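You operate a simulated robot arm through the tools that you are given. There is no shell and no other tool.

Carry out the task below with a simulated two-armed robot. There is one attempt and no reset: what you move stays moved.

TASK
Hold the hand lamp on the top of the side table steady with one hand and flip the rocker of the hand lamp the other way with the other.
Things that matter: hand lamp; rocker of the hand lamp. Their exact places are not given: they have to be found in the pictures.

Only the result counts: the job must be done as asked and must still hold three seconds after the hand-in. Knocking over, shifting, dropping, spilling or breaking anything else fails it.

THE ROBOT
Two 7-joint arms with two-finger parallel grippers on one trunk, on a base that drives. Base frame: it is fixed to the floor where the robot stands at the start and does not move with it; the origin is under the middle of the robot, x ahead of it, y to its left, z up; the surface under the hand at the start is at about z = 0.82. Lengths are in m, angles in rad, forces in N, time in s.
The left shoulder is at the start at [0.06, 0.144, 0.901], the right one opposite. With the tool pointing down near the work surface each hand reaches from about 0.32 to 0.74 m from the robot's upright axis, wherever it stands, measured 20 degrees to its own side. Places, roughly: rocker of the hand lamp [0.5, 0.2, 1]. Payload 1.57 kg a hand.
The tool frame of a hand sits at the grasp point between the pads (the TCP): z along the fingers, y along the line on which they close. The tips reach 0.03 m beyond it. Largest opening 0.11 m; finger width 0.024, thickness 0.012; the body of the gripper, 0.048 by 0.112 m, starts 0.078 m behind the TCP.
Orientation is that of the tool frame in the base frame, as a unit quaternion [w, x, y, z]. With the fingers straight down and closing along the base's y, the tool's x points along the base's -x, its y along +y and its z along -z.

THE INTERFACE
- The arms move only by the tool drive_tool. It takes "left_targets", "right_targets" or both (then of equal length, played together; a hand with none holds still); each is a list of rows, each a list of 7 numbers: the shift along the tool's x, y, z in m, then the turn, a rotation vector about the tool's x, y, z in rad, then the finger opening in m, from 0 to 0.11. In form: [[tx, ty, tz, rx, ry, rz, grip], ...]. A call has 1 to 20 rows; each row is the pose to reach, as a shift and turn from the pose commanded when the call began, along the tool's axes at that moment. Each row takes 0.2 s and may step no farther than 0.05 m and 0.15 rad from the row before; otherwise, or with a gripper value out of range, the whole call is refused. Where a pose cannot be reached the arm comes as near as it can. A force on the tool above 40 N (or 10 N above the force at the start of the call, whichever is more), or a blocked arm, ends the call early, and 0.2 s more pass. Each finger travels about 0.045 m/s and halts on what it meets, pressing with about 34 N; the grip force reading is that of the motor and also rises with nothing between the fingers. The clock runs only during rows and for 0.2 s after the last one: add rows that repeat a pose to give the fingers time. The reply holds the time, the measured pose of the TCP, the force on the tool along the base axes, the opening and the grip force, in the units named above and with some noise, with the torque about the TCP (base axes, N m) and any sound that the robot's microphone picked up, and new pictures: "show" is both (left out), scene, wrist or none (wrist: the cameras of the hands that moved).
- Cameras (640 x 400 px; columns grow to the right, rows downward): "scene" is now at [0.038, 0.0415, 1.5159]; the picture's right is [0.51, -0.86, 0.00], its down [-0.66, -0.39, -0.64] and it looks along [0.55, 0.33, -0.77] (base axes); focal length 250 px, centre (320, 200). "left" rides on the left gripper at [0.07, -0.016, -0.141] in its tool frame; the picture's right is [0.23, 0.97, 0.00], its down [-0.86, 0.20, -0.48] and it looks along [-0.47, 0.11, 0.88] (tool axes); focal length 222 px, centre (320, 200). "right" rides on the right gripper at [0.07, 0.016, -0.141] in its tool frame; the picture's right is [-0.23, 0.97, 0.00], its down [-0.85, -0.20, -0.48] and it looks along [-0.47, -0.11, 0.88] (tool axes); focal length 222 px, centre (320, 200).
- slide_trunk(by): slides the trunk up (or, below 0, down) by that many m; the arms and the scene camera ride with it, the base frame stays. It gives what a move gives, with no picture.
- drive_base(legs): drives the robot by 1 to 6 legs, each [ahead, left, turn to the left] in m, m and rad, along the robot's own axes; the way and the turn of a leg run together, so that a leg with both is an arc; at most 1.5 m and 3.142 rad a leg. The arms and the cameras ride along, it lands a little off, and it stops where it bumps. It gives what a move gives, and a new picture of the scene camera.
- turn_head(pan, tilt): turns the head with the scene camera to pan (to the left, within 1.501 rad either way) and tilt (down, from -0.506 to 1.204), counted from straight ahead of the robot. It gives what a move gives, and a new picture of the scene camera.
- pixel_to_xyz(camera, pixels): there is no depth. For up to 12 entries [column, row, z] of the newest picture of that camera ("zoom" is the newest enlarged one), the place [x, y] in the base frame at which the ray of that pixel passes the height z, good to about 0.002 m, but the place of the scene camera against the robot may be out by one fixed shift of up to 0.012 m in any direction. It takes no simulated time.
- zoom(camera, box): a new picture of the part [left, top, right, bottom] of that camera's present view, enlarged. It takes no simulated time.
- hand_in(): hands the job in; it is judged then, once.

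Open the grippers and draw the arms clear of the work before you hand the job in, unless the task says otherwise.

The tools are called by a JSON object that holds its "op" and its "data". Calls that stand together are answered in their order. drive_tool: Moves the arms, as the interface text tells. Its arguments: {"type":"object","properties":{"left_targets":{"type":"array","items":{"type":"array","items":{"type":"number"}}},"right_targets":{"type":"array","items":{"type":"array","items":{"type":"number"}}},"show":{"type":"string","enum":["both","scene","wrist","none"]}},"required":[]} The other tools are called the same way: slide_trunk (by) slides the trunk up or down; drive_base (legs) drives the base; turn_head (pan, tilt) turns the head that bears the scene camera; pixel_to_xyz (camera, pixels) gives the place at which the rays of pixels pass given heights; zoom (camera, box) takes an enlarged picture of a part of a camera's view; hand_in () hands the job in.

At the start:

```text
t: 0.0
left_position: [0.3529, 0.3718, 1.0651]
left_ee_rot: [0.001, 0.0, 1.0, 0.0]
left_ft_force: [0.1, 0.3, 0.5]
left_torque: [0.01, 0.01, 0.03]
left_grip_width: 0.11
left_gripper_force: 0.0
right_position: [0.389, -0.0061, 1.0653]
right_ee_rot: [0.0, 0.0, 1.0, 0.0]
right_ft_force: [-0.6, 0.0, 0.3]
right_torque: [-0.02, 0.0, -0.02]
right_grip_width: 0.11
right_gripper_force: 0.1
trunk travel left (down, up): [-0.5, 0.09]
robot x, y, heading: [0.0017, 0.0001, -0.002]
head pan, tilt: [0.538, 0.876]
```

scene: 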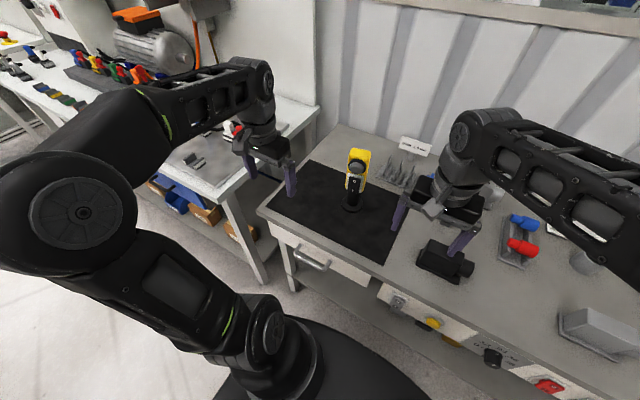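
right: 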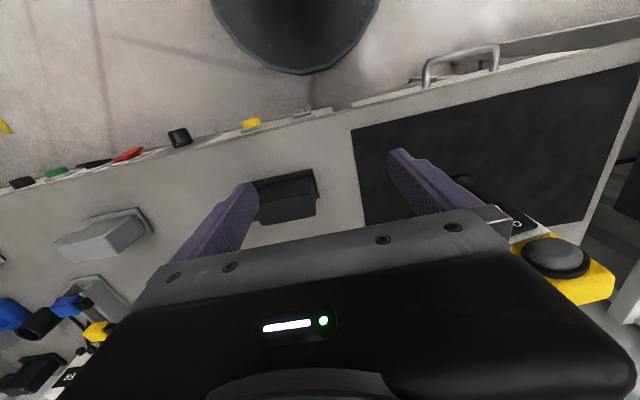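
left: 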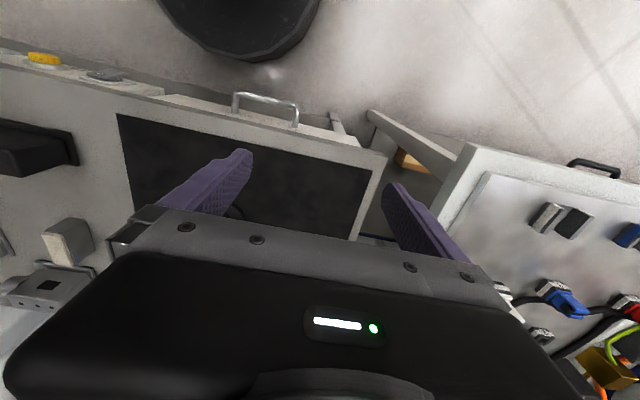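

The scene shows the yellow/black hand lamp at about (355, 180) on the dark mat. I zoom in to see its shape and rocker.

{"op": "zoom", "data": {"camera": "scene", "box": [300, 130, 420, 230]}}

{"op": "zoom", "data": {"camera": "right", "box": [440, 140, 640, 320]}}

```text
4.00 times, centred on (360, 180) of scene
```

zoom: 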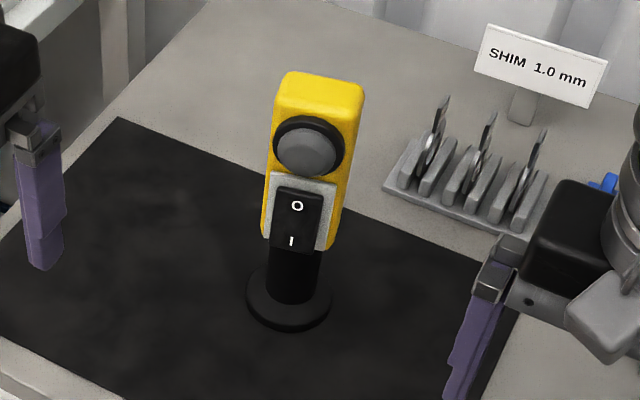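

```text
2.22 times, centred on (540, 230) of right
```

zoom: 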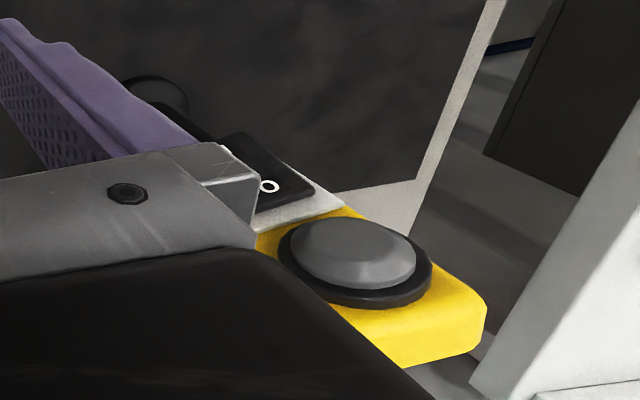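

The lamp stands upright on a post with a round foot; rocker on the face toward the robot, with O on top and I below. I measure positions of the foot, rocker and body corners.

{"op": "pixel_to_xyz", "data": {"camera": "scene", "pixels": [[352.5, 205, 0.82], [352.5, 205, 0.83], [354.25, 185.5, 1.0], [354.25, 181.5, 1.0], [354.25, 190, 1.0], [349, 155, 1.05], [370, 158, 1.05], [371, 151, 1.05], [352, 148, 1.05], [346, 190, 0.95], [362, 193, 0.95]]}}

{"op": "zoom", "data": {"camera": "scene", "box": [335, 145, 385, 215]}}

```text
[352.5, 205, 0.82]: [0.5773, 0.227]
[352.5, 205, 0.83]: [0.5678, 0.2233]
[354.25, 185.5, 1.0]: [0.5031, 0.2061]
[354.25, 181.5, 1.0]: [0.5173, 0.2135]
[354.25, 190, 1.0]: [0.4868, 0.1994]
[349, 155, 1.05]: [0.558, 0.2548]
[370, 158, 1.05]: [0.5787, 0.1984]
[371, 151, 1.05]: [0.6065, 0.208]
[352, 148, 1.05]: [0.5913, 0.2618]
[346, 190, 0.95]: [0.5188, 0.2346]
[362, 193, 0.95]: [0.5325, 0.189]
```

```text
5.71 times, centred on (360, 180) of scene
```

zoom: 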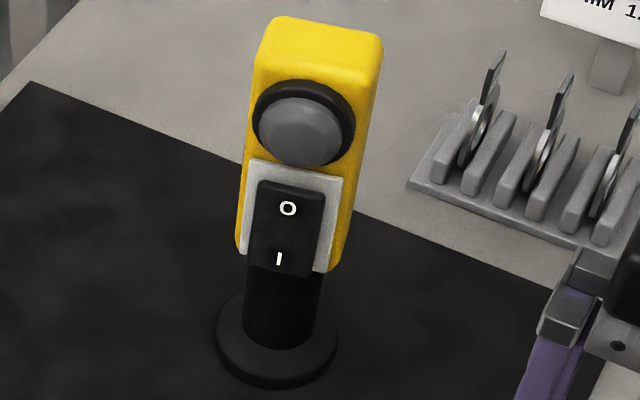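

To fix the height I triangulate the "O" mark: scene pixel (354.2, 181.4) and right-camera pixel (516.6, 223.7).

{"op": "pixel_to_xyz", "data": {"camera": "scene", "pixels": [[354.2, 181.4, 0.93], [354.2, 181.4, 0.95], [354.2, 181.4, 0.97], [354.2, 181.4, 0.99]]}}

{"op": "pixel_to_xyz", "data": {"camera": "right", "pixels": [[516.6, 223.7, 0.93], [516.6, 223.7, 0.95], [516.6, 223.7, 0.97], [516.6, 223.7, 0.99]]}}

```text
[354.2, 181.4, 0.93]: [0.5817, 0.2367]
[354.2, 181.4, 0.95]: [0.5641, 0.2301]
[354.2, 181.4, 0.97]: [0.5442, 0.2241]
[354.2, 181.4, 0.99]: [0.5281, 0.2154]
```

```text
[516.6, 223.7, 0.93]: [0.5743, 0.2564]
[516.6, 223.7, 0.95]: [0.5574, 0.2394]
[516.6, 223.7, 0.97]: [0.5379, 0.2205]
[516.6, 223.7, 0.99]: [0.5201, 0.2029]
```

Triangulation puts the "O" mark near (0.54, 0.222, 0.968). I raise the left hand and bring it to a high standoff in front of the lamp for a closer look with its wrist camera.

{"op": "drive_tool", "data": {"left_targets": [[0, 0, -0.05, 0, 0, 0, 0.11], [0, 0, -0.1, 0, 0, 0, 0.11], [-0.02, -0.04, -0.11, 0, 0, 0, 0.11], [-0.05, -0.07, -0.11, 0, 0, 0, 0.11], [-0.07, -0.105, -0.11, 0, 0, 0, 0.11], [-0.08, -0.14, -0.11, 0, 0, 0, 0.11]], "show": "both"}}

```text
t: 1.4
left_position: [0.4181, 0.2252, 1.101]
left_ee_rot: [0.0, 0.0, 1.0, -0.001]
left_ft_force: [-0.9, 0.2, 0.0]
left_torque: [0.0, -0.04, 0.0]
left_grip_width: 0.1099
left_gripper_force: 0.1
left hand out of reach, approached as far as the arm can: row 1, 2, 3, 4, 5, 6
right_position: [0.3901, -0.0052, 1.0648]
right_ee_rot: [-0.001, 0.0, 1.0, 0.0]
right_ft_force: [-0.3, -0.4, -0.3]
right_torque: [-0.03, 0.01, -0.02]
right_grip_width: 0.1099
right_gripper_force: 0.1
trunk travel left (down, up): [-0.5, 0.09]
robot x, y, heading: [0.0005, 0.0029, 0.0]
head pan, tilt: [0.538, 0.876]
```

scene: 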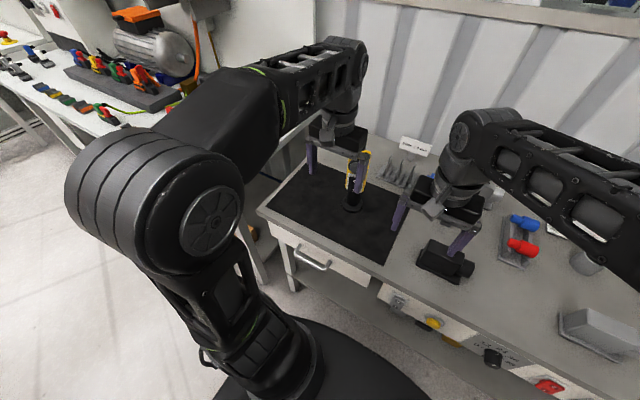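
left: 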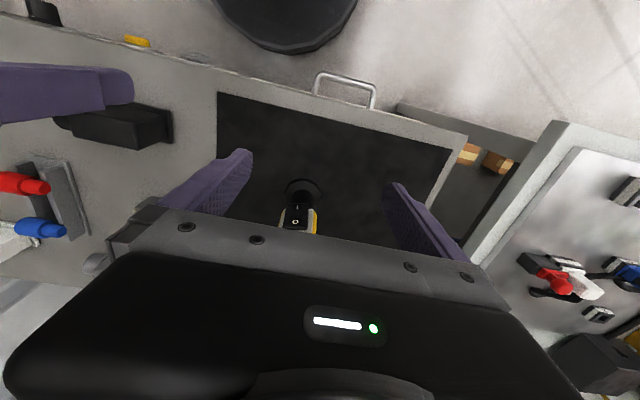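

The left hand topped out at z≈1.10, the lamp shows between its fingers at about (298, 215). I zoom in and raise the trunk for more height above the lamp.

{"op": "zoom", "data": {"camera": "left", "box": [260, 165, 360, 245]}}

{"op": "slide_trunk", "data": {"by": 0.085}}

```text
5.00 times, centred on (310, 205) of left
```

zoom: 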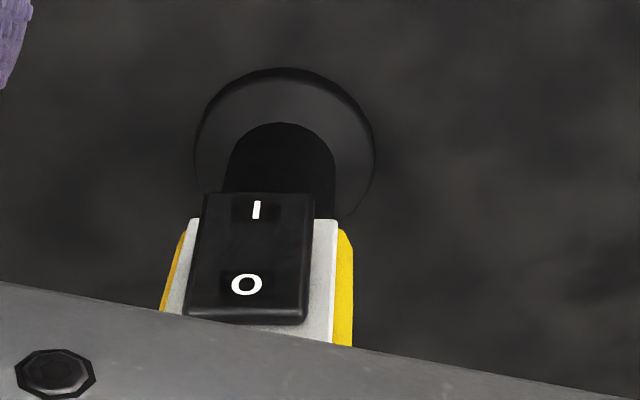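

```text
t: 2.6
left_position: [0.4189, 0.2259, 1.1849]
left_ee_rot: [0.001, 0.0, 1.0, 0.0]
left_ft_force: [0.2, -0.4, 0.6]
left_torque: [-0.01, 0.0, 0.02]
left_grip_width: 0.1098
left_gripper_force: 0.0
right_position: [0.39, -0.0063, 1.1492]
right_ee_rot: [0.0, 0.001, 1.0, 0.001]
right_ft_force: [-0.2, -0.9, 0.3]
right_torque: [0.01, -0.04, 0.02]
right_grip_width: 0.1101
right_gripper_force: 0.1
trunk travel left (down, up): [-0.585, 0.005]
robot x, y, heading: [0.0, -0.0002, -0.004]
head pan, tilt: [0.538, 0.876]
```

The zoomed wrist view shows the lamp face with I at lower end and O at upper end of the rocker. I issue a null move with the left hand to refresh its picture and learn the commanded pose.

{"op": "drive_tool", "data": {"left_targets": [[0, 0, 0, 0, 0, 0, 0.11]], "show": "both"}}

```text
t: 3.0
left_position: [0.418, 0.2248, 1.1848]
left_ee_rot: [0.0, 0.0, 1.0, 0.0]
left_ft_force: [0.0, 0.1, -0.4]
left_torque: [-0.04, -0.01, -0.02]
left_grip_width: 0.1101
left_gripper_force: 0.1
right_position: [0.3902, -0.0054, 1.15]
right_ee_rot: [0.0, 0.0, 1.0, 0.001]
right_ft_force: [0.3, 0.6, 0.1]
right_torque: [0.0, -0.01, 0.0]
right_grip_width: 0.1097
right_gripper_force: 0.0
trunk travel left (down, up): [-0.585, 0.005]
robot x, y, heading: [0.0036, 0.0007, 0.002]
head pan, tilt: [0.538, 0.876]
```

scene: 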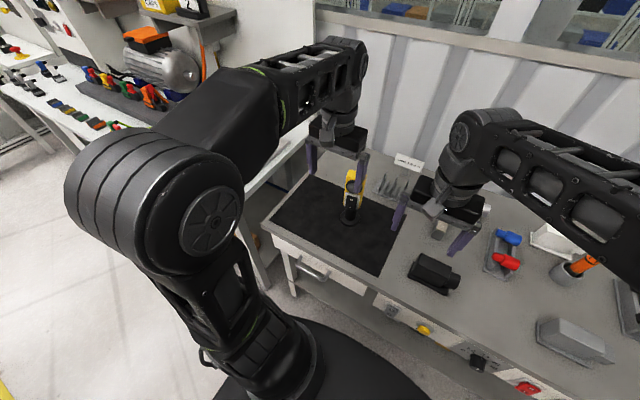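
left: 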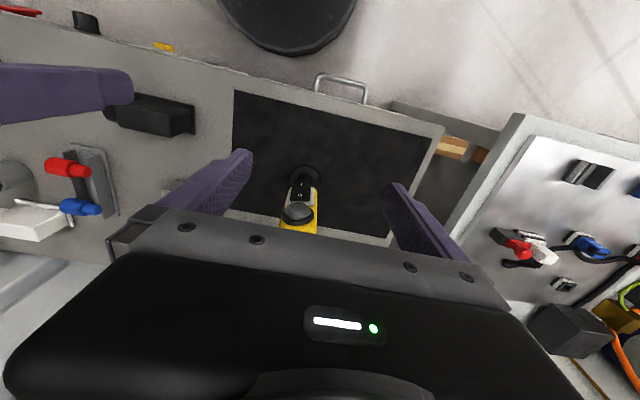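

The lamp now shows in the left view at about (300, 205). I zoom in for its orientation.

{"op": "zoom", "data": {"camera": "left", "box": [255, 160, 355, 240]}}

{"op": "zoom", "data": {"camera": "scene", "box": [310, 155, 400, 235]}}

```text
5.00 times, centred on (305, 200) of left
```

zoom: 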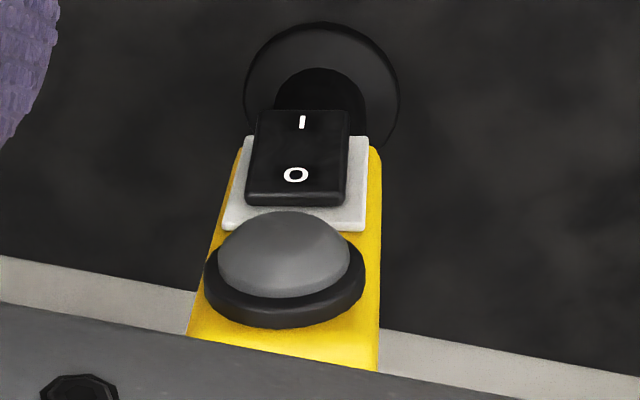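

```text
5.00 times, centred on (355, 195) of scene
```

zoom: 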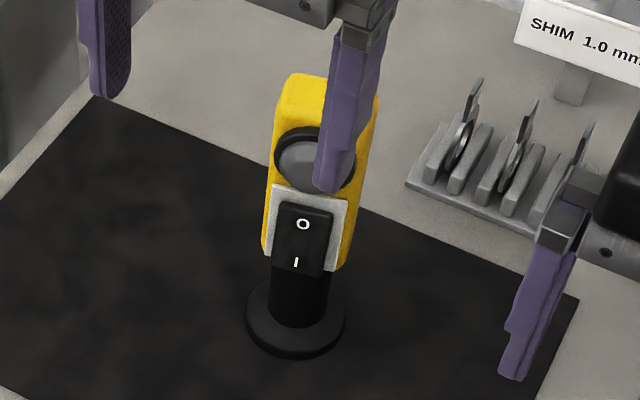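

I compute rays from the left wrist camera for the O and I marks, plate corners, foot centre and body edges.

{"op": "pixel_to_xyz", "data": {"camera": "left", "pixels": [[300.2, 194.8, 0.95], [300.2, 194.8, 0.97], [301.4, 184.4, 0.93], [301.4, 184.4, 0.95], [289.6, 187.2, 0.93], [314.6, 187.6, 0.93], [285.4, 206, 0.98], [314.2, 206, 0.98], [305.4, 178, 0.825], [279, 227, 1.03], [316.6, 234, 1.03], [298.6, 212, 1.0]]}}

{"op": "pixel_to_xyz", "data": {"camera": "scene", "pixels": [[351.6, 200, 0.95], [351.6, 200, 0.97], [350.2, 207.4, 0.93], [350.2, 207.4, 0.95], [350, 219, 0.82], [350, 219, 0.83]]}}

```text
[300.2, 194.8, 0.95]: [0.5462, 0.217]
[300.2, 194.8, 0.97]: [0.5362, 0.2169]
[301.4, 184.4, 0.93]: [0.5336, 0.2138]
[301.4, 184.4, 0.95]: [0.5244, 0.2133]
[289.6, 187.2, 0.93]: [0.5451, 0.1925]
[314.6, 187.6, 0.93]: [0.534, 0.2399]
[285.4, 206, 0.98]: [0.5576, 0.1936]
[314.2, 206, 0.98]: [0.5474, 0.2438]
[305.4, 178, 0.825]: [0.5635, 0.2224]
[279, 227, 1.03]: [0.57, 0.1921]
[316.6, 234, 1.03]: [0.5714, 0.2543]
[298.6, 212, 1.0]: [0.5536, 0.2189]
```

```text
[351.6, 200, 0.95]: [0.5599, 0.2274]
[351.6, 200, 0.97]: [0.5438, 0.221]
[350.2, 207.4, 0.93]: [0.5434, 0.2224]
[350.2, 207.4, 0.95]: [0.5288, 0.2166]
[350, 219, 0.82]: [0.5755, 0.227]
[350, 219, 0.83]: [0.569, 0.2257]
```

The rays agree: O ≈ (0.5355, 0.217, 0.971), I ≈ (0.530, 0.214, 0.937), foot centre ≈ (0.5635, 0.222), face yaw ≈ 0.22 rad; the I end stands out, so it must be pressed. I move the left hand above the lamp, yawed to match.

{"op": "drive_tool", "data": {"left_targets": [[-0.04, 0, 0.0, 0, 0, -0.07, 0.11], [-0.08, 0, 0.01, 0, 0, -0.14, 0.11], [-0.12, -0.002, 0.02, 0, 0, -0.217, 0.11], [-0.1455, -0.0026, 0.03, 0, 0, -0.217, 0.11], [-0.1455, -0.0026, 0.03, 0, 0, -0.217, 0.11]], "show": "both"}}

```text
t: 4.2
left_position: [0.5458, 0.2194, 1.1419]
left_ee_rot: [0.003, -0.108, 0.994, 0.0]
left_ft_force: [0.2, 0.1, 0.1]
left_torque: [0.03, 0.01, 0.0]
left_grip_width: 0.11
left_gripper_force: 0.0
left hand out of reach, approached as far as the arm can: row 1, 2, 3, 4, 5
right_position: [0.391, -0.0057, 1.1499]
right_ee_rot: [0.0, 0.0, 1.0, 0.001]
right_ft_force: [-0.4, -1.2, 0.8]
right_torque: [0.0, 0.0, -0.03]
right_grip_width: 0.11
right_gripper_force: 0.1
trunk travel left (down, up): [-0.585, 0.005]
robot x, y, heading: [-0.0003, -0.0018, -0.004]
head pan, tilt: [0.538, 0.876]
```

scene: 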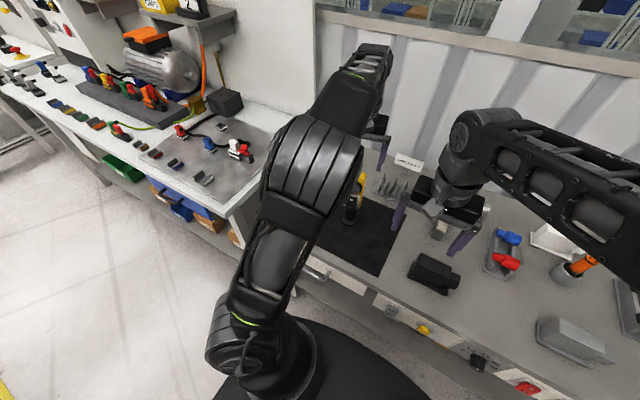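
left: 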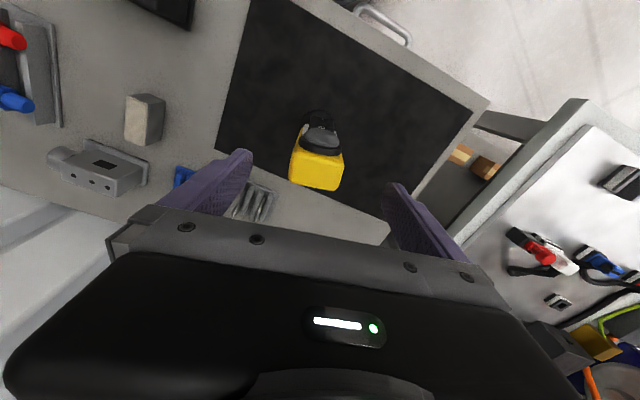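

The left hand hovers at (0.546, 0.219, 1.142), with the lamp's top at about (318, 172) between the fingers. I zoom to locate the top face.

{"op": "zoom", "data": {"camera": "left", "box": [270, 100, 370, 200]}}

```text
4.00 times, centred on (320, 150) of left
```

zoom: 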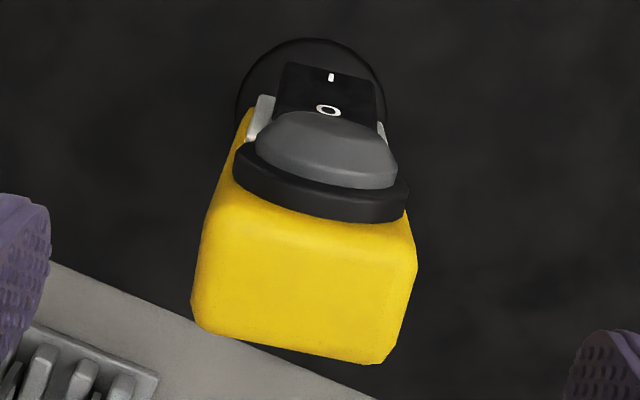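

I convert the top-face corners and foot to coordinates.

{"op": "pixel_to_xyz", "data": {"camera": "left", "pixels": [[288, 180.5, 1.05], [336, 191, 1.05], [291.75, 152.5, 1.06], [343, 156.5, 1.06], [288, 180.5, 1.06], [336, 191, 1.06], [322, 127, 0.971], [322.5, 119, 0.937], [317, 127, 0.825]]}}

```text
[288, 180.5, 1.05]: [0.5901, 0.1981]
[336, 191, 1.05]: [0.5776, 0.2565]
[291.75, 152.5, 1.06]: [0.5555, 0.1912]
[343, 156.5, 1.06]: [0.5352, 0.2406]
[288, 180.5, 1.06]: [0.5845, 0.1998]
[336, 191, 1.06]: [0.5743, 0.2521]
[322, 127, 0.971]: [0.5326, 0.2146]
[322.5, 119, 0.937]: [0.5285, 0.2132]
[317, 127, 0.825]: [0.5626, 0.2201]
```

The body centre comes out at about (0.563, 0.221), ~0.055 wide and ~0.037 deep, top near z 1.06, matching the foot. I shift over it and descend partway with open fingers.

{"op": "drive_tool", "data": {"left_targets": [[-0.0085, -0.001, 0.03, 0, 0, 0, 0.11], [-0.0171, -0.0021, 0.06, 0, 0, 0, 0.11], [-0.0171, -0.0021, 0.09, 0, 0, 0, 0.11], [-0.0171, -0.0021, 0.09, 0, 0, 0, 0.11]], "show": "both"}}

```text
t: 5.2
left_position: [0.5619, 0.2207, 1.0512]
left_ee_rot: [0.002, -0.109, 0.994, -0.001]
left_ft_force: [-0.8, 0.5, 0.2]
left_torque: [0.03, -0.01, -0.01]
left_grip_width: 0.1102
left_gripper_force: 0.1
right_position: [0.3906, -0.0075, 1.1484]
right_ee_rot: [-0.001, 0.0, 1.0, -0.003]
right_ft_force: [6.0, -17.9, -36.5]
right_torque: [1.6, -2.11, 1.35]
right_grip_width: 0.1103
right_gripper_force: 0.1
trunk travel left (down, up): [-0.585, 0.005]
robot x, y, heading: [0.0016, -0.001, -0.003]
head pan, tilt: [0.538, 0.876]
```

scene: 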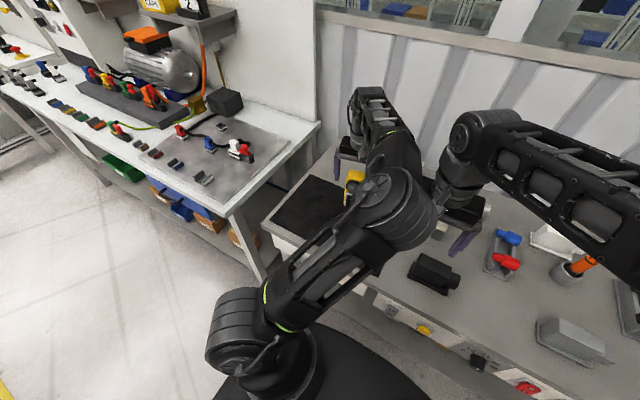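
left: 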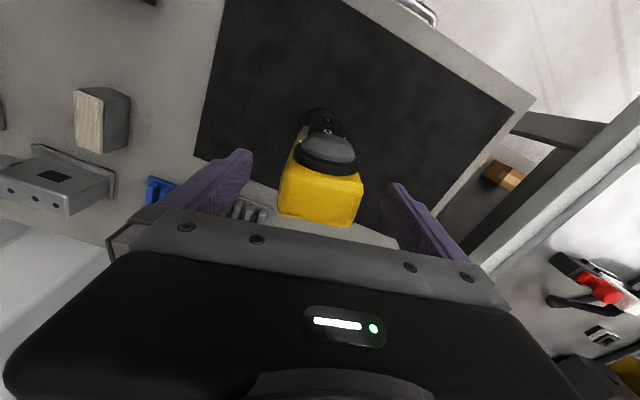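

The left elbow has swung inward and is leaning on the right hand (force readings of −36 N on it); nothing else is touched. I move the right hand down and to the right, off the elbow.

{"op": "drive_tool", "data": {"right_targets": [[0, -0.02, 0.02, 0, 0, 0, 0.11], [0, -0.06, 0.04, 0, 0, 0, 0.11], [0, -0.1, 0.05, 0, 0, 0, 0.11], [0, -0.14, 0.05, 0, 0, 0, 0.11]], "show": "scene"}}

```text
t: 6.2
left_position: [0.5607, 0.2211, 1.0501]
left_ee_rot: [-0.001, -0.108, 0.994, 0.0]
left_ft_force: [-0.1, -0.7, -0.1]
left_torque: [-0.02, 0.04, 0.01]
left_grip_width: 0.11
left_gripper_force: 0.1
right_position: [0.3884, -0.1469, 1.0983]
right_ee_rot: [0.001, -0.001, 1.0, 0.001]
right_ft_force: [-0.6, 0.0, 0.3]
right_torque: [-0.01, -0.01, 0.01]
right_grip_width: 0.1101
right_gripper_force: 0.0
trunk travel left (down, up): [-0.585, 0.005]
robot x, y, heading: [-0.0012, -0.0005, 0.001]
head pan, tilt: [0.538, 0.876]
```

scene: 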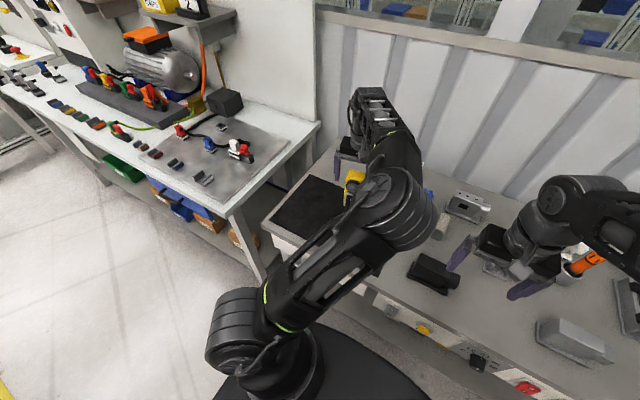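

The right hand is free now. I back the left hand up and out over its earlier path, to see if its elbow returns outward before trying a better approach.

{"op": "drive_tool", "data": {"left_targets": [[0, 0, -0.03, 0, 0, 0, 0.11], [0, 0, -0.06, 0, 0, 0, 0.11], [0.045, 0.01, -0.06, 0, 0, 0, 0.11], [0.09, 0.02, -0.06, 0, 0, 0.05, 0.11], [0.137, 0.03, -0.06, 0, 0, 0.1, 0.11], [0.146, 0.058, -0.06, 0, 0, 0.15, 0.11], [0.155, 0.086, -0.06, 0, 0, 0.18, 0.11], [0.166, 0.129, -0.06, 0, 0, 0.2, 0.11], [0.167, 0.17, -0.06, 0, 0, 0.217, 0.11]], "show": "scene"}}

```text
t: 8.2
left_position: [0.3626, 0.352, 1.1109]
left_ee_rot: [0.001, 0.002, 1.0, 0.0]
left_ft_force: [0.0, -0.1, -0.2]
left_torque: [-0.03, 0.03, 0.01]
left_grip_width: 0.11
left_gripper_force: 0.1
right_position: [0.3891, -0.1435, 1.0984]
right_ee_rot: [0.0, 0.0, 1.0, -0.001]
right_ft_force: [-0.4, 0.6, -0.4]
right_torque: [-0.01, -0.01, 0.0]
right_grip_width: 0.1098
right_gripper_force: 0.1
trunk travel left (down, up): [-0.585, 0.005]
robot x, y, heading: [0.0025, 0.0005, -0.004]
head pan, tilt: [0.538, 0.876]
```

scene: 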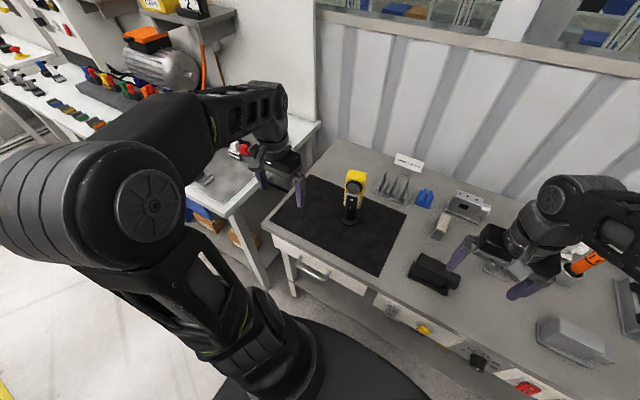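

The elbow went back outward; the near-straight reach above the lamp made it flip. Driving the base a little closer would help, so I look down to see the clearance between base and table.

{"op": "turn_head", "data": {"pan": 0.2, "tilt": 1.2}}

```text
t: 9.0
left_position: [0.3624, 0.3524, 1.1112]
left_ee_rot: [0.0, 0.001, 1.0, 0.0]
left_ft_force: [-0.2, 0.0, 0.3]
left_torque: [0.01, 0.0, 0.03]
left_grip_width: 0.11
left_gripper_force: 0.0
right_position: [0.389, -0.1456, 1.0984]
right_ee_rot: [0.0, 0.0, 1.0, 0.001]
right_ft_force: [0.3, 0.2, -0.4]
right_torque: [-0.03, -0.01, 0.0]
right_grip_width: 0.1101
right_gripper_force: 0.1
trunk travel left (down, up): [-0.585, 0.005]
robot x, y, heading: [-0.0027, -0.0007, -0.002]
head pan, tilt: [0.201, 1.201]
```

scene: 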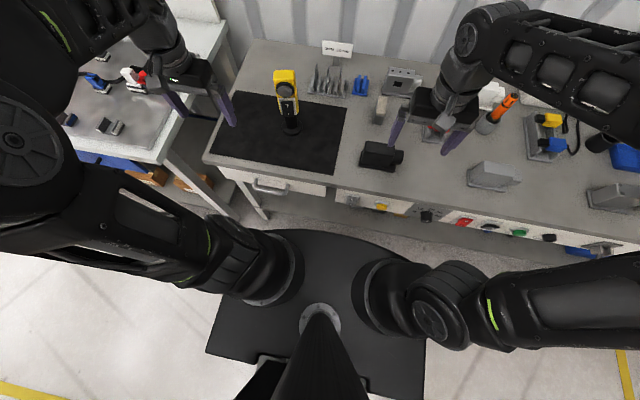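

I measure the table's front edge and the front rim of the robot's black base plate.

{"op": "pixel_to_xyz", "data": {"camera": "scene", "pixels": [[207, 162, 0.82], [330, 186, 0.82], [450, 207, 0.82], [270, 190, 0.75], [303, 230, 0.0], [303, 230, 0.3], [303, 230, 0.6], [265, 217, 0.0], [205, 352, 0.3], [424, 385, 0.3], [350, 198, 0.75]]}}

{"op": "zoom", "data": {"camera": "scene", "box": [190, 130, 390, 260]}}

```text
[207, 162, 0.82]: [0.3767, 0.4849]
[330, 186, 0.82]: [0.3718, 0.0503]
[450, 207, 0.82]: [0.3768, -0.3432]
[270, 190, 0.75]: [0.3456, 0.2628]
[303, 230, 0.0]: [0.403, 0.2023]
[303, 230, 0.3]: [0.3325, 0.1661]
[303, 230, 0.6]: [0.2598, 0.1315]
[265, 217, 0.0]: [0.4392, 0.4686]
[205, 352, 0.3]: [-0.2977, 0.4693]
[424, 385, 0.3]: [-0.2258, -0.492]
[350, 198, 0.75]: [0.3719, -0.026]
```

```text
3.08 times, centred on (290, 195) of scene
```

zoom: 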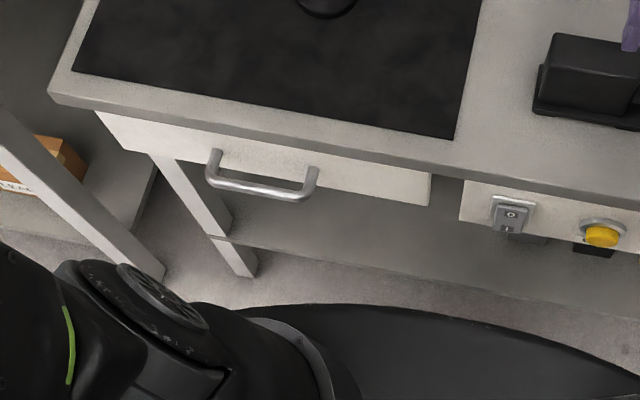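

The table's front edge is at x≈0.37 and the base is close to it, so I won't drive forward. Instead I'll hold the lamp with the left tool pitched ~30° forward, which keeps the wrist nearer and the elbow bent outward; first I yaw and move toward the lamp at height 1.11.

{"op": "drive_tool", "data": {"left_targets": [[-0.03, -0.035, 0, 0, 0, -0.07, 0.11], [-0.06, -0.07, 0, 0, 0, -0.14, 0.11], [-0.088, -0.1, 0, 0, 0, -0.217, 0.11]], "show": "scene"}}

```text
t: 9.8
left_position: [0.4523, 0.2512, 1.112]
left_ee_rot: [-0.001, -0.109, 0.994, 0.001]
left_ft_force: [0.8, -0.4, 0.3]
left_torque: [0.03, 0.03, 0.03]
left_grip_width: 0.1101
left_gripper_force: 0.0
right_position: [0.3902, -0.1467, 1.0988]
right_ee_rot: [0.0, -0.001, 1.0, 0.0]
right_ft_force: [0.3, -0.1, -0.4]
right_torque: [0.04, 0.0, -0.01]
right_grip_width: 0.11
right_gripper_force: 0.1
trunk travel left (down, up): [-0.585, 0.005]
robot x, y, heading: [-0.0004, 0.0021, 0.001]
head pan, tilt: [0.201, 1.201]
```

scene: 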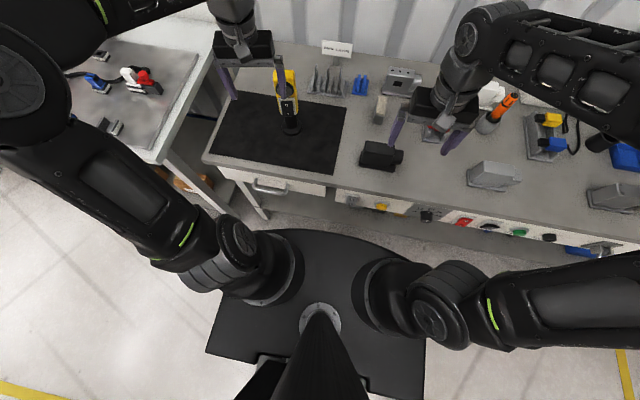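

The left elbow stays outward. Now I pitch the left tool forward by 0.52 rad while moving to the approach start in front of and above the lamp.

{"op": "drive_tool", "data": {"left_targets": [[-0.01, -0.014, 0, 0, -0.13, 0, 0.11], [-0.02, -0.028, 0, 0, -0.26, 0, 0.11], [-0.032, -0.042, -0.005, 0, -0.39, 0, 0.11], [-0.0427, -0.055, -0.009, 0, -0.52, 0, 0.11], [-0.0427, -0.055, -0.009, 0, -0.52, 0, 0.11]], "show": "both"}}

```text
t: 11.0
left_position: [0.505, 0.2082, 1.1202]
left_ee_rot: [0.256, -0.105, 0.96, 0.028]
left_ft_force: [-0.2, -0.2, -0.3]
left_torque: [-0.01, 0.02, -0.01]
left_grip_width: 0.1101
left_gripper_force: 0.1
right_position: [0.3895, -0.1443, 1.0982]
right_ee_rot: [0.0, -0.001, 1.0, 0.001]
right_ft_force: [0.4, -0.5, 0.9]
right_torque: [-0.01, 0.01, 0.03]
right_grip_width: 0.1102
right_gripper_force: 0.1
trunk travel left (down, up): [-0.585, 0.005]
robot x, y, heading: [0.0007, 0.0043, 0.003]
head pan, tilt: [0.201, 1.201]
```

scene: 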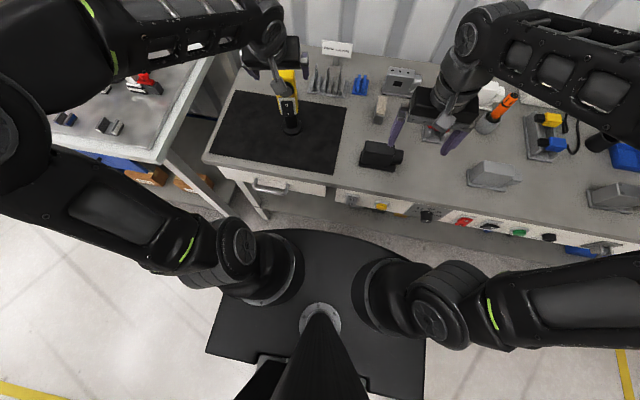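
left: 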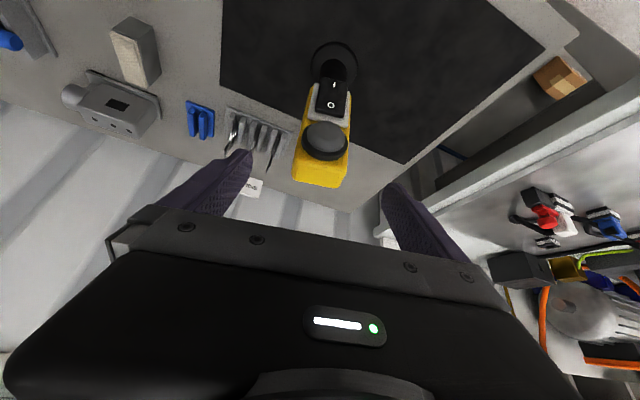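

The left tool is pitched with its elbow out, and the lamp is in view at (325, 130) between the fingers. I zoom to refine its pose.

{"op": "zoom", "data": {"camera": "left", "box": [270, 30, 390, 200]}}

```text
2.35 times, centred on (330, 115) of left
```

zoom: 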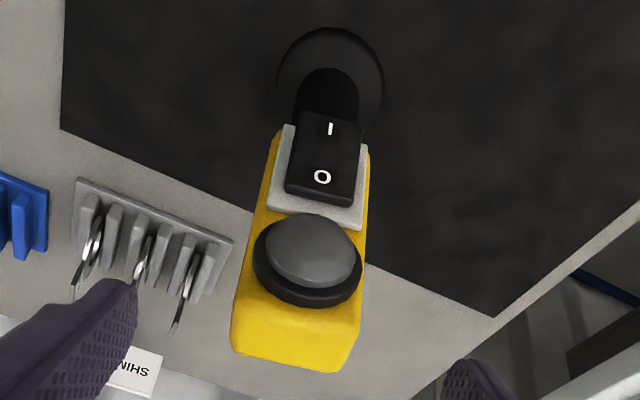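

I zoom closer on the lamp's top and on the rocker for better edges.

{"op": "zoom", "data": {"camera": "left", "box": [285, 130, 365, 190]}}

{"op": "zoom", "data": {"camera": "left", "box": [295, 60, 375, 120]}}

```text
6.67 times, centred on (325, 160) of left
```

zoom: 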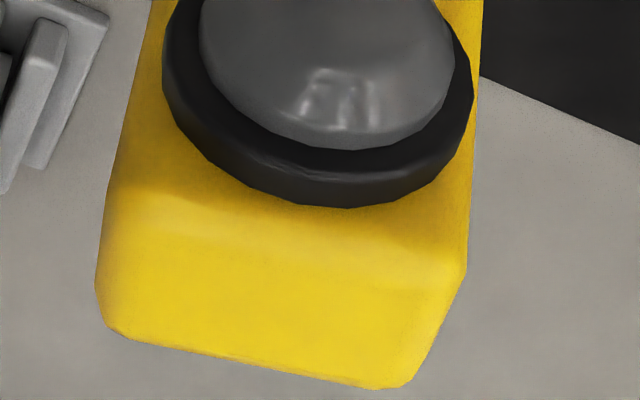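

```text
6.67 times, centred on (335, 90) of left
```

zoom: 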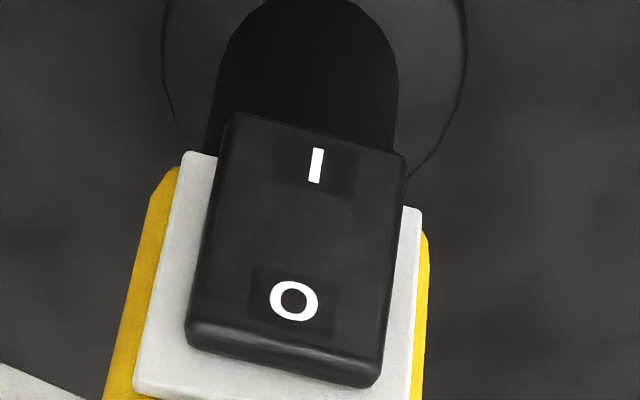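

I convert these edge pixels at the expected heights.

{"op": "pixel_to_xyz", "data": {"camera": "left", "pixels": [[293.2, 158.5, 1.06], [347.05, 169.75, 1.06], [294.25, 179.5, 1.06], [338.2, 188.2, 1.06], [334.4, 84.75, 0.937], [334.4, 84.75, 0.93], [331.1, 105, 0.971], [331.1, 105, 0.965], [322.25, 76.95, 0.925], [347.75, 82.95, 0.925], [315, 111.75, 0.985], [343.25, 117.75, 0.985]]}}

```text
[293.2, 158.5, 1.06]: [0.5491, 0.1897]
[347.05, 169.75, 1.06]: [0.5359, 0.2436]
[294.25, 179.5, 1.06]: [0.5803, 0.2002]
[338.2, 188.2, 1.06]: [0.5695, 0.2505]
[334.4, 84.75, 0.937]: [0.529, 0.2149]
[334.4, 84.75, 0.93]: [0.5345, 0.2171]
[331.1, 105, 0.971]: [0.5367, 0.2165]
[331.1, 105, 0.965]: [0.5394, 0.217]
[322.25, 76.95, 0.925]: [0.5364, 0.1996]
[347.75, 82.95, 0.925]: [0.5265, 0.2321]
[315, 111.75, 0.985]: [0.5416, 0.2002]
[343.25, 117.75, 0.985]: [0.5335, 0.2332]
```

Everything agrees: body centre (0.5625, 0.221), top z≈1.057, and the hand is centred laterally to within 1 mm. I advance 0.12 m along the tool axis with the fingers open, straddling the body.

{"op": "drive_tool", "data": {"left_targets": [[0, 0, 0.03, 0, 0, 0, 0.11], [0, 0, 0.06, 0, 0, 0, 0.11], [0.001, 0, 0.09, 0, 0, 0, 0.11], [0.001, 0, 0.12, 0, 0, 0, 0.11], [0.001, 0, 0.12, 0, 0, 0, 0.11]], "show": "both"}}

```text
t: 12.2
left_position: [0.5613, 0.2194, 1.0156]
left_ee_rot: [0.255, -0.104, 0.961, 0.028]
left_ft_force: [-0.3, -0.3, 0.2]
left_torque: [-0.02, 0.0, 0.01]
left_grip_width: 0.1098
left_gripper_force: 0.1
right_position: [0.3898, -0.1453, 1.0982]
right_ee_rot: [-0.001, 0.0, 1.0, 0.002]
right_ft_force: [-0.6, -0.3, 0.5]
right_torque: [-0.01, 0.01, 0.01]
right_grip_width: 0.11
right_gripper_force: 0.1
trunk travel left (down, up): [-0.585, 0.005]
robot x, y, heading: [-0.0011, -0.0006, 0.001]
head pan, tilt: [0.201, 1.201]
```

scene: 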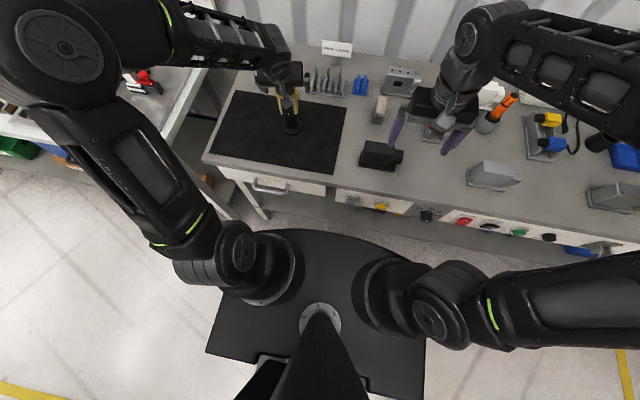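
left: 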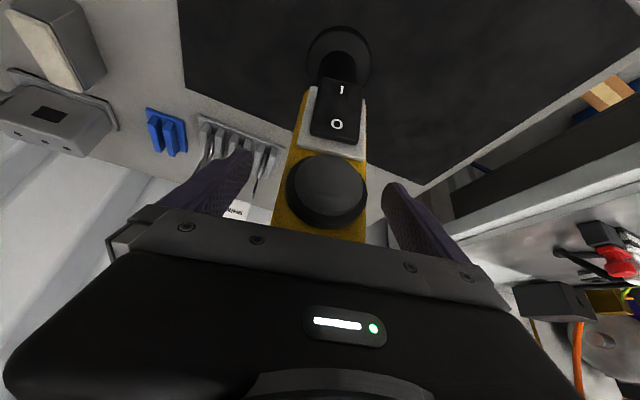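

The body sits centred between the fingers (edges at about columns 283 and 365 near the TCP row). I close partway to 0.066 to check the centring before contact.

{"op": "drive_tool", "data": {"left_targets": [[0, 0, 0, 0, 0, 0, 0.09], [0, 0, 0, 0, 0, 0, 0.075], [0, 0, 0, 0, 0, 0, 0.066], [0, 0, 0, 0, 0, 0, 0.066]], "show": "wrist"}}

{"op": "zoom", "data": {"camera": "left", "box": [220, 120, 420, 245]}}

```text
t: 13.2
left_position: [0.5606, 0.2206, 1.0161]
left_ee_rot: [0.256, -0.104, 0.961, 0.027]
left_ft_force: [-0.2, -0.5, 0.0]
left_torque: [-0.01, 0.01, -0.05]
left_grip_width: 0.0659
left_gripper_force: 0.1
right_position: [0.39, -0.146, 1.0991]
right_ee_rot: [0.0, 0.0, 1.0, 0.0]
right_ft_force: [-0.4, 0.3, 0.9]
right_torque: [0.0, 0.03, -0.05]
right_grip_width: 0.1101
right_gripper_force: 0.1
trunk travel left (down, up): [-0.585, 0.005]
robot x, y, heading: [0.0014, 0.0005, -0.004]
head pan, tilt: [0.201, 1.201]
```

left: 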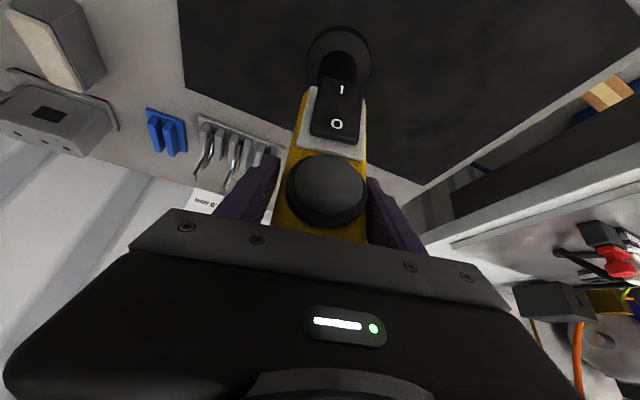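

```text
3.20 times, centred on (320, 182) of left
```

zoom: 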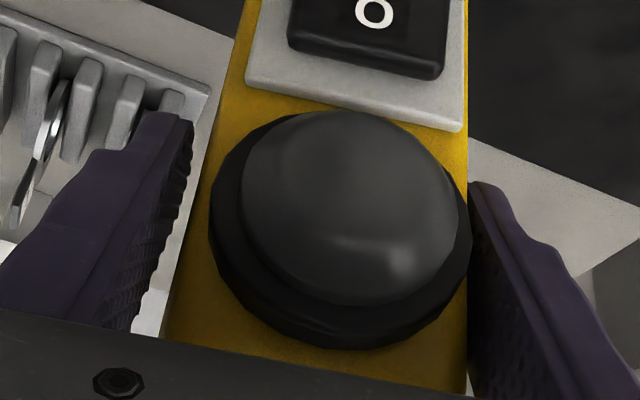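

By my projection the body centre is within about 1 mm of the finger centre, so I close the left fingers onto the body sides.

{"op": "drive_tool", "data": {"left_targets": [[0, 0, 0, 0, 0, 0, 0.06], [0, 0, 0, 0, 0, 0, 0.055], [0, 0, 0, 0, 0, 0, 0.05], [0, 0, 0, 0, 0, 0, 0.045], [0, 0, 0, 0, 0, 0, 0.045]], "show": "both"}}

{"op": "zoom", "data": {"camera": "left", "box": [220, 20, 420, 245]}}

```text
t: 14.4
left_position: [0.5602, 0.2206, 1.0157]
left_ee_rot: [0.256, -0.105, 0.961, 0.028]
left_ft_force: [-0.4, 3.8, 0.3]
left_torque: [0.49, 0.1, -0.03]
left_grip_width: 0.06
left_gripper_force: 34.1
right_position: [0.3902, -0.1449, 1.0997]
right_ee_rot: [0.0, -0.001, 1.0, -0.001]
right_ft_force: [0.1, 0.2, 0.1]
right_torque: [-0.02, 0.02, -0.02]
right_grip_width: 0.1099
right_gripper_force: 0.1
trunk travel left (down, up): [-0.585, 0.005]
robot x, y, heading: [0.0034, -0.0016, 0.005]
head pan, tilt: [0.201, 1.201]
```

scene: 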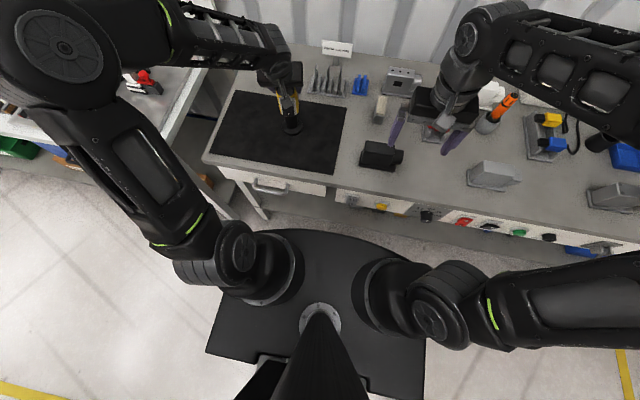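
left: 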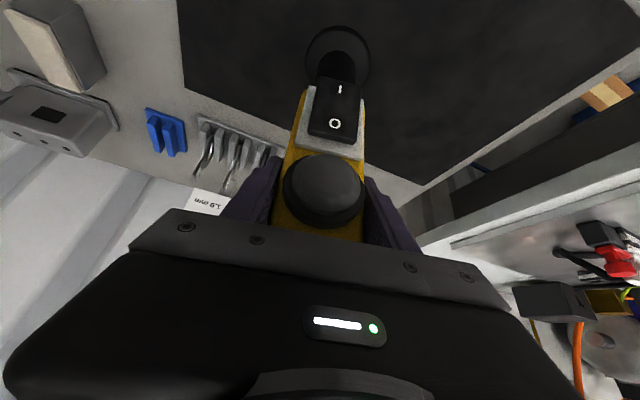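

```text
1.78 times, centred on (320, 132) of left
```

zoom: 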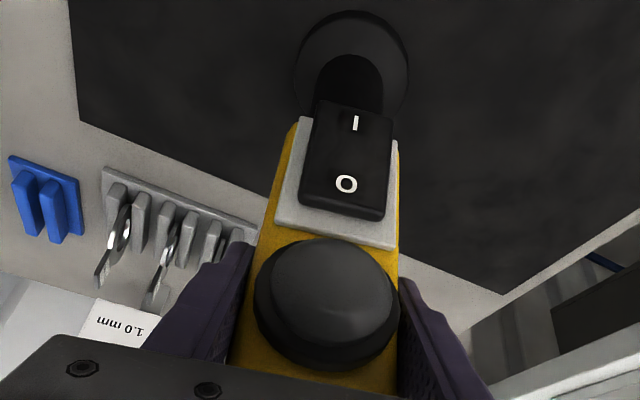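

The left hand now grips the body (width 0.060, 34 N). Before bringing in the right hand I check where nearby objects stand and refresh the I/O mark positions.

{"op": "pixel_to_xyz", "data": {"camera": "scene", "pixels": [[362, 150, 0.87], [400, 165, 0.87], [380, 145, 0.87], [382, 98, 0.9], [378, 122, 0.82], [292, 122, 0.84], [330, 92, 0.87]]}}

{"op": "pixel_to_xyz", "data": {"camera": "left", "pixels": [[339.1, 88.7, 0.937], [334.6, 123, 0.971]]}}

{"op": "zoom", "data": {"camera": "scene", "box": [240, 40, 420, 180]}}

```text
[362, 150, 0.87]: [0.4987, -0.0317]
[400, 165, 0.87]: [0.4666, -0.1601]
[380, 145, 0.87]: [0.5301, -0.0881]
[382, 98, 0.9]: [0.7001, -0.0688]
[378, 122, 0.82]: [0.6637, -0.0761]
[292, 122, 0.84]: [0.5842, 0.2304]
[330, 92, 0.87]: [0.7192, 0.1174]
```

```text
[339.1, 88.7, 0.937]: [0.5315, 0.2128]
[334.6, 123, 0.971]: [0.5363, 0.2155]
```

```text
2.86 times, centred on (330, 110) of scene
```

zoom: 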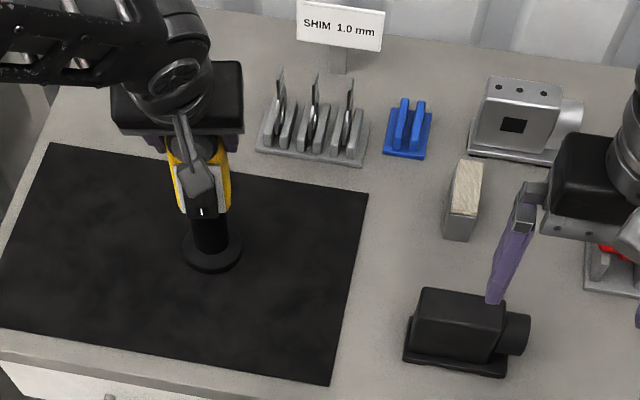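

The black box is around (0.50, −0.09) below z 0.88, well under my path. I yaw the right tool to azimuth 0.52 rad, close its fingers, and move it toward (0.42, −0.05, 1.08).

{"op": "drive_tool", "data": {"right_targets": [[-0.005, 0.02, 0, 0, 0, -0.13, 0.08], [-0.015, 0.045, 0.005, 0, 0, -0.26, 0.05], [-0.022, 0.07, 0.01, 0, 0, -0.39, 0.02], [-0.03, 0.095, 0.02, 0, 0, -0.524, 0.0], [-0.03, 0.095, 0.02, 0, 0, -0.524, 0.0], [-0.03, 0.095, 0.02, 0, 0, -0.524, 0.0]], "show": "both"}}

```text
t: 15.8
left_position: [0.5631, 0.2217, 1.0157]
left_ee_rot: [0.255, -0.104, 0.961, 0.028]
left_ft_force: [-0.4, -0.9, 0.3]
left_torque: [-0.07, -0.01, -0.02]
left_grip_width: 0.0599
left_gripper_force: 33.7
right_position: [0.4202, -0.0507, 1.0792]
right_ee_rot: [0.0, -0.26, 0.966, 0.0]
right_ft_force: [0.7, -0.5, 0.0]
right_torque: [0.02, 0.0, 0.01]
right_grip_width: 0.0001
right_gripper_force: 4.3
trunk travel left (down, up): [-0.585, 0.005]
robot x, y, heading: [-0.0018, -0.0008, 0.004]
head pan, tilt: [0.201, 1.201]
```

scene: 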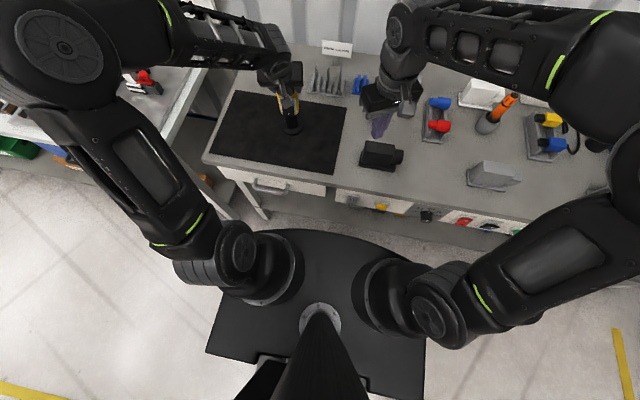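
right: 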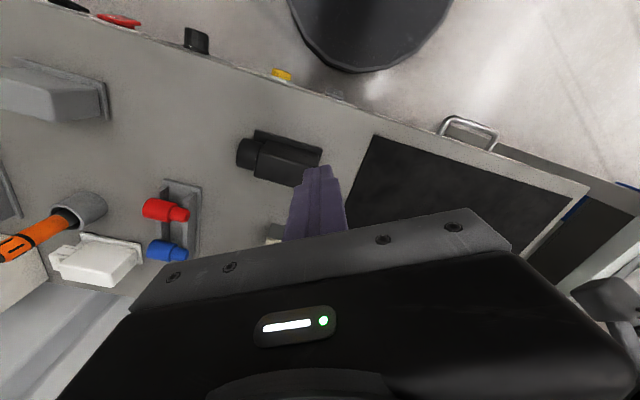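

Both arms have elbows outward and the left force is near zero. Now I pitch the right tool forward by 1.08 rad while moving to about (0.46, 0.08, 1.0), right-front of the lamp.

{"op": "drive_tool", "data": {"right_targets": [[-0.0125, 0.0117, 0.01, 0, -0.135, 0, 0], [-0.025, 0.0234, 0.02, 0, -0.27, 0, 0], [-0.0375, 0.035, 0.03, 0, -0.405, 0, 0], [-0.05, 0.0467, 0.04, 0, -0.54, 0, 0], [-0.0625, 0.0584, 0.05, 0, -0.675, 0, 0], [-0.075, 0.07, 0.06, 0, -0.81, 0, 0], [-0.0875, 0.0817, 0.07, 0, -0.945, 0, 0], [-0.1, 0.0934, 0.079, 0, -1.082, 0, 0], [-0.1, 0.0934, 0.079, 0, -1.082, 0, 0]], "show": "both"}}

```text
t: 17.8
left_position: [0.5615, 0.2217, 1.0163]
left_ee_rot: [0.256, -0.104, 0.961, 0.028]
left_ft_force: [-2.1, 0.4, 0.0]
left_torque: [-0.13, 0.16, -0.02]
left_grip_width: 0.06
left_gripper_force: 33.7
right_position: [0.4618, 0.0808, 1.0001]
right_ee_rot: [0.498, -0.22, 0.828, 0.133]
right_ft_force: [0.6, -0.4, -0.4]
right_torque: [-0.01, 0.02, -0.01]
right_grip_width: 0.0
right_gripper_force: 21.4
right hand out of reach, approached as far as the arm can: row 6
trunk travel left (down, up): [-0.585, 0.005]
robot x, y, heading: [0.0009, -0.0001, -0.001]
head pan, tilt: [0.201, 1.201]
```

scene: 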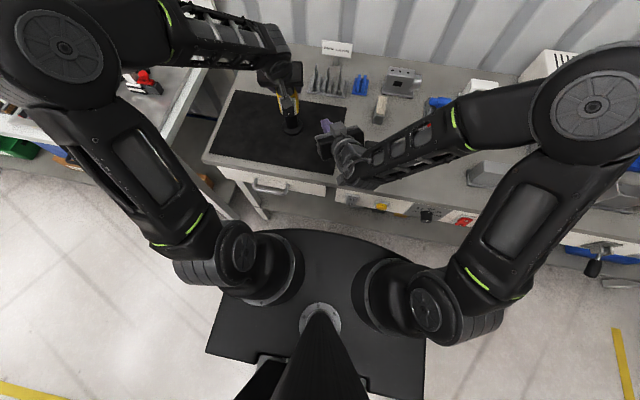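
right: 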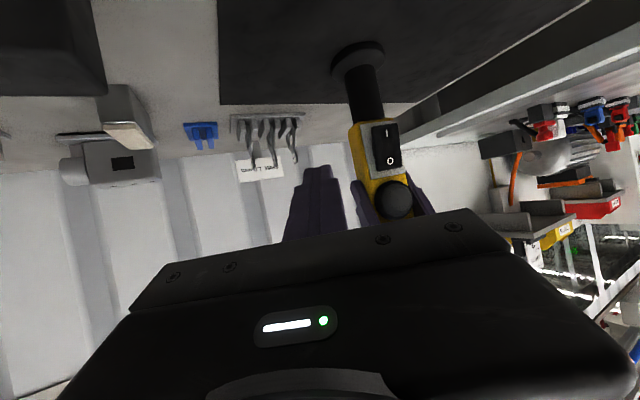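

The right tool is now pitched with elbow out, and its camera sees the lamp with the rocker at (387, 147). I zoom in for a fresh triangulation and to see the rocker's tilt.

{"op": "zoom", "data": {"camera": "right", "box": [340, 100, 430, 190]}}

{"op": "zoom", "data": {"camera": "left", "box": [300, 60, 380, 150]}}

```text
4.44 times, centred on (385, 145) of right
```

zoom: 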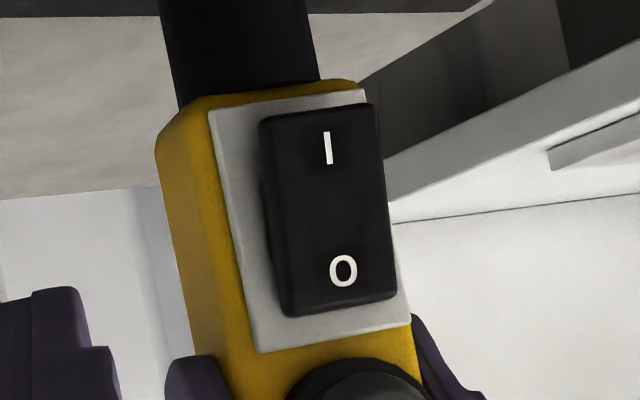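

```text
4.44 times, centred on (340, 105) of left
```

zoom: 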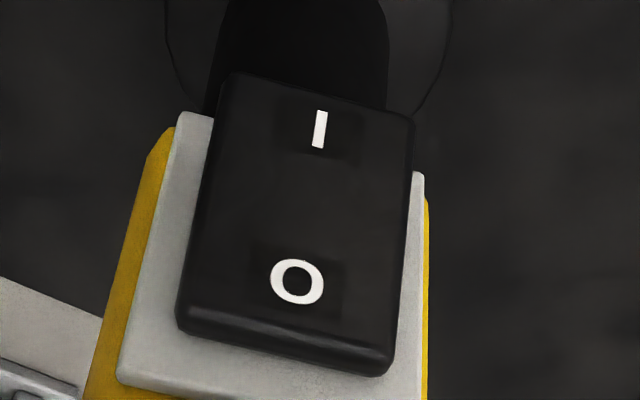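

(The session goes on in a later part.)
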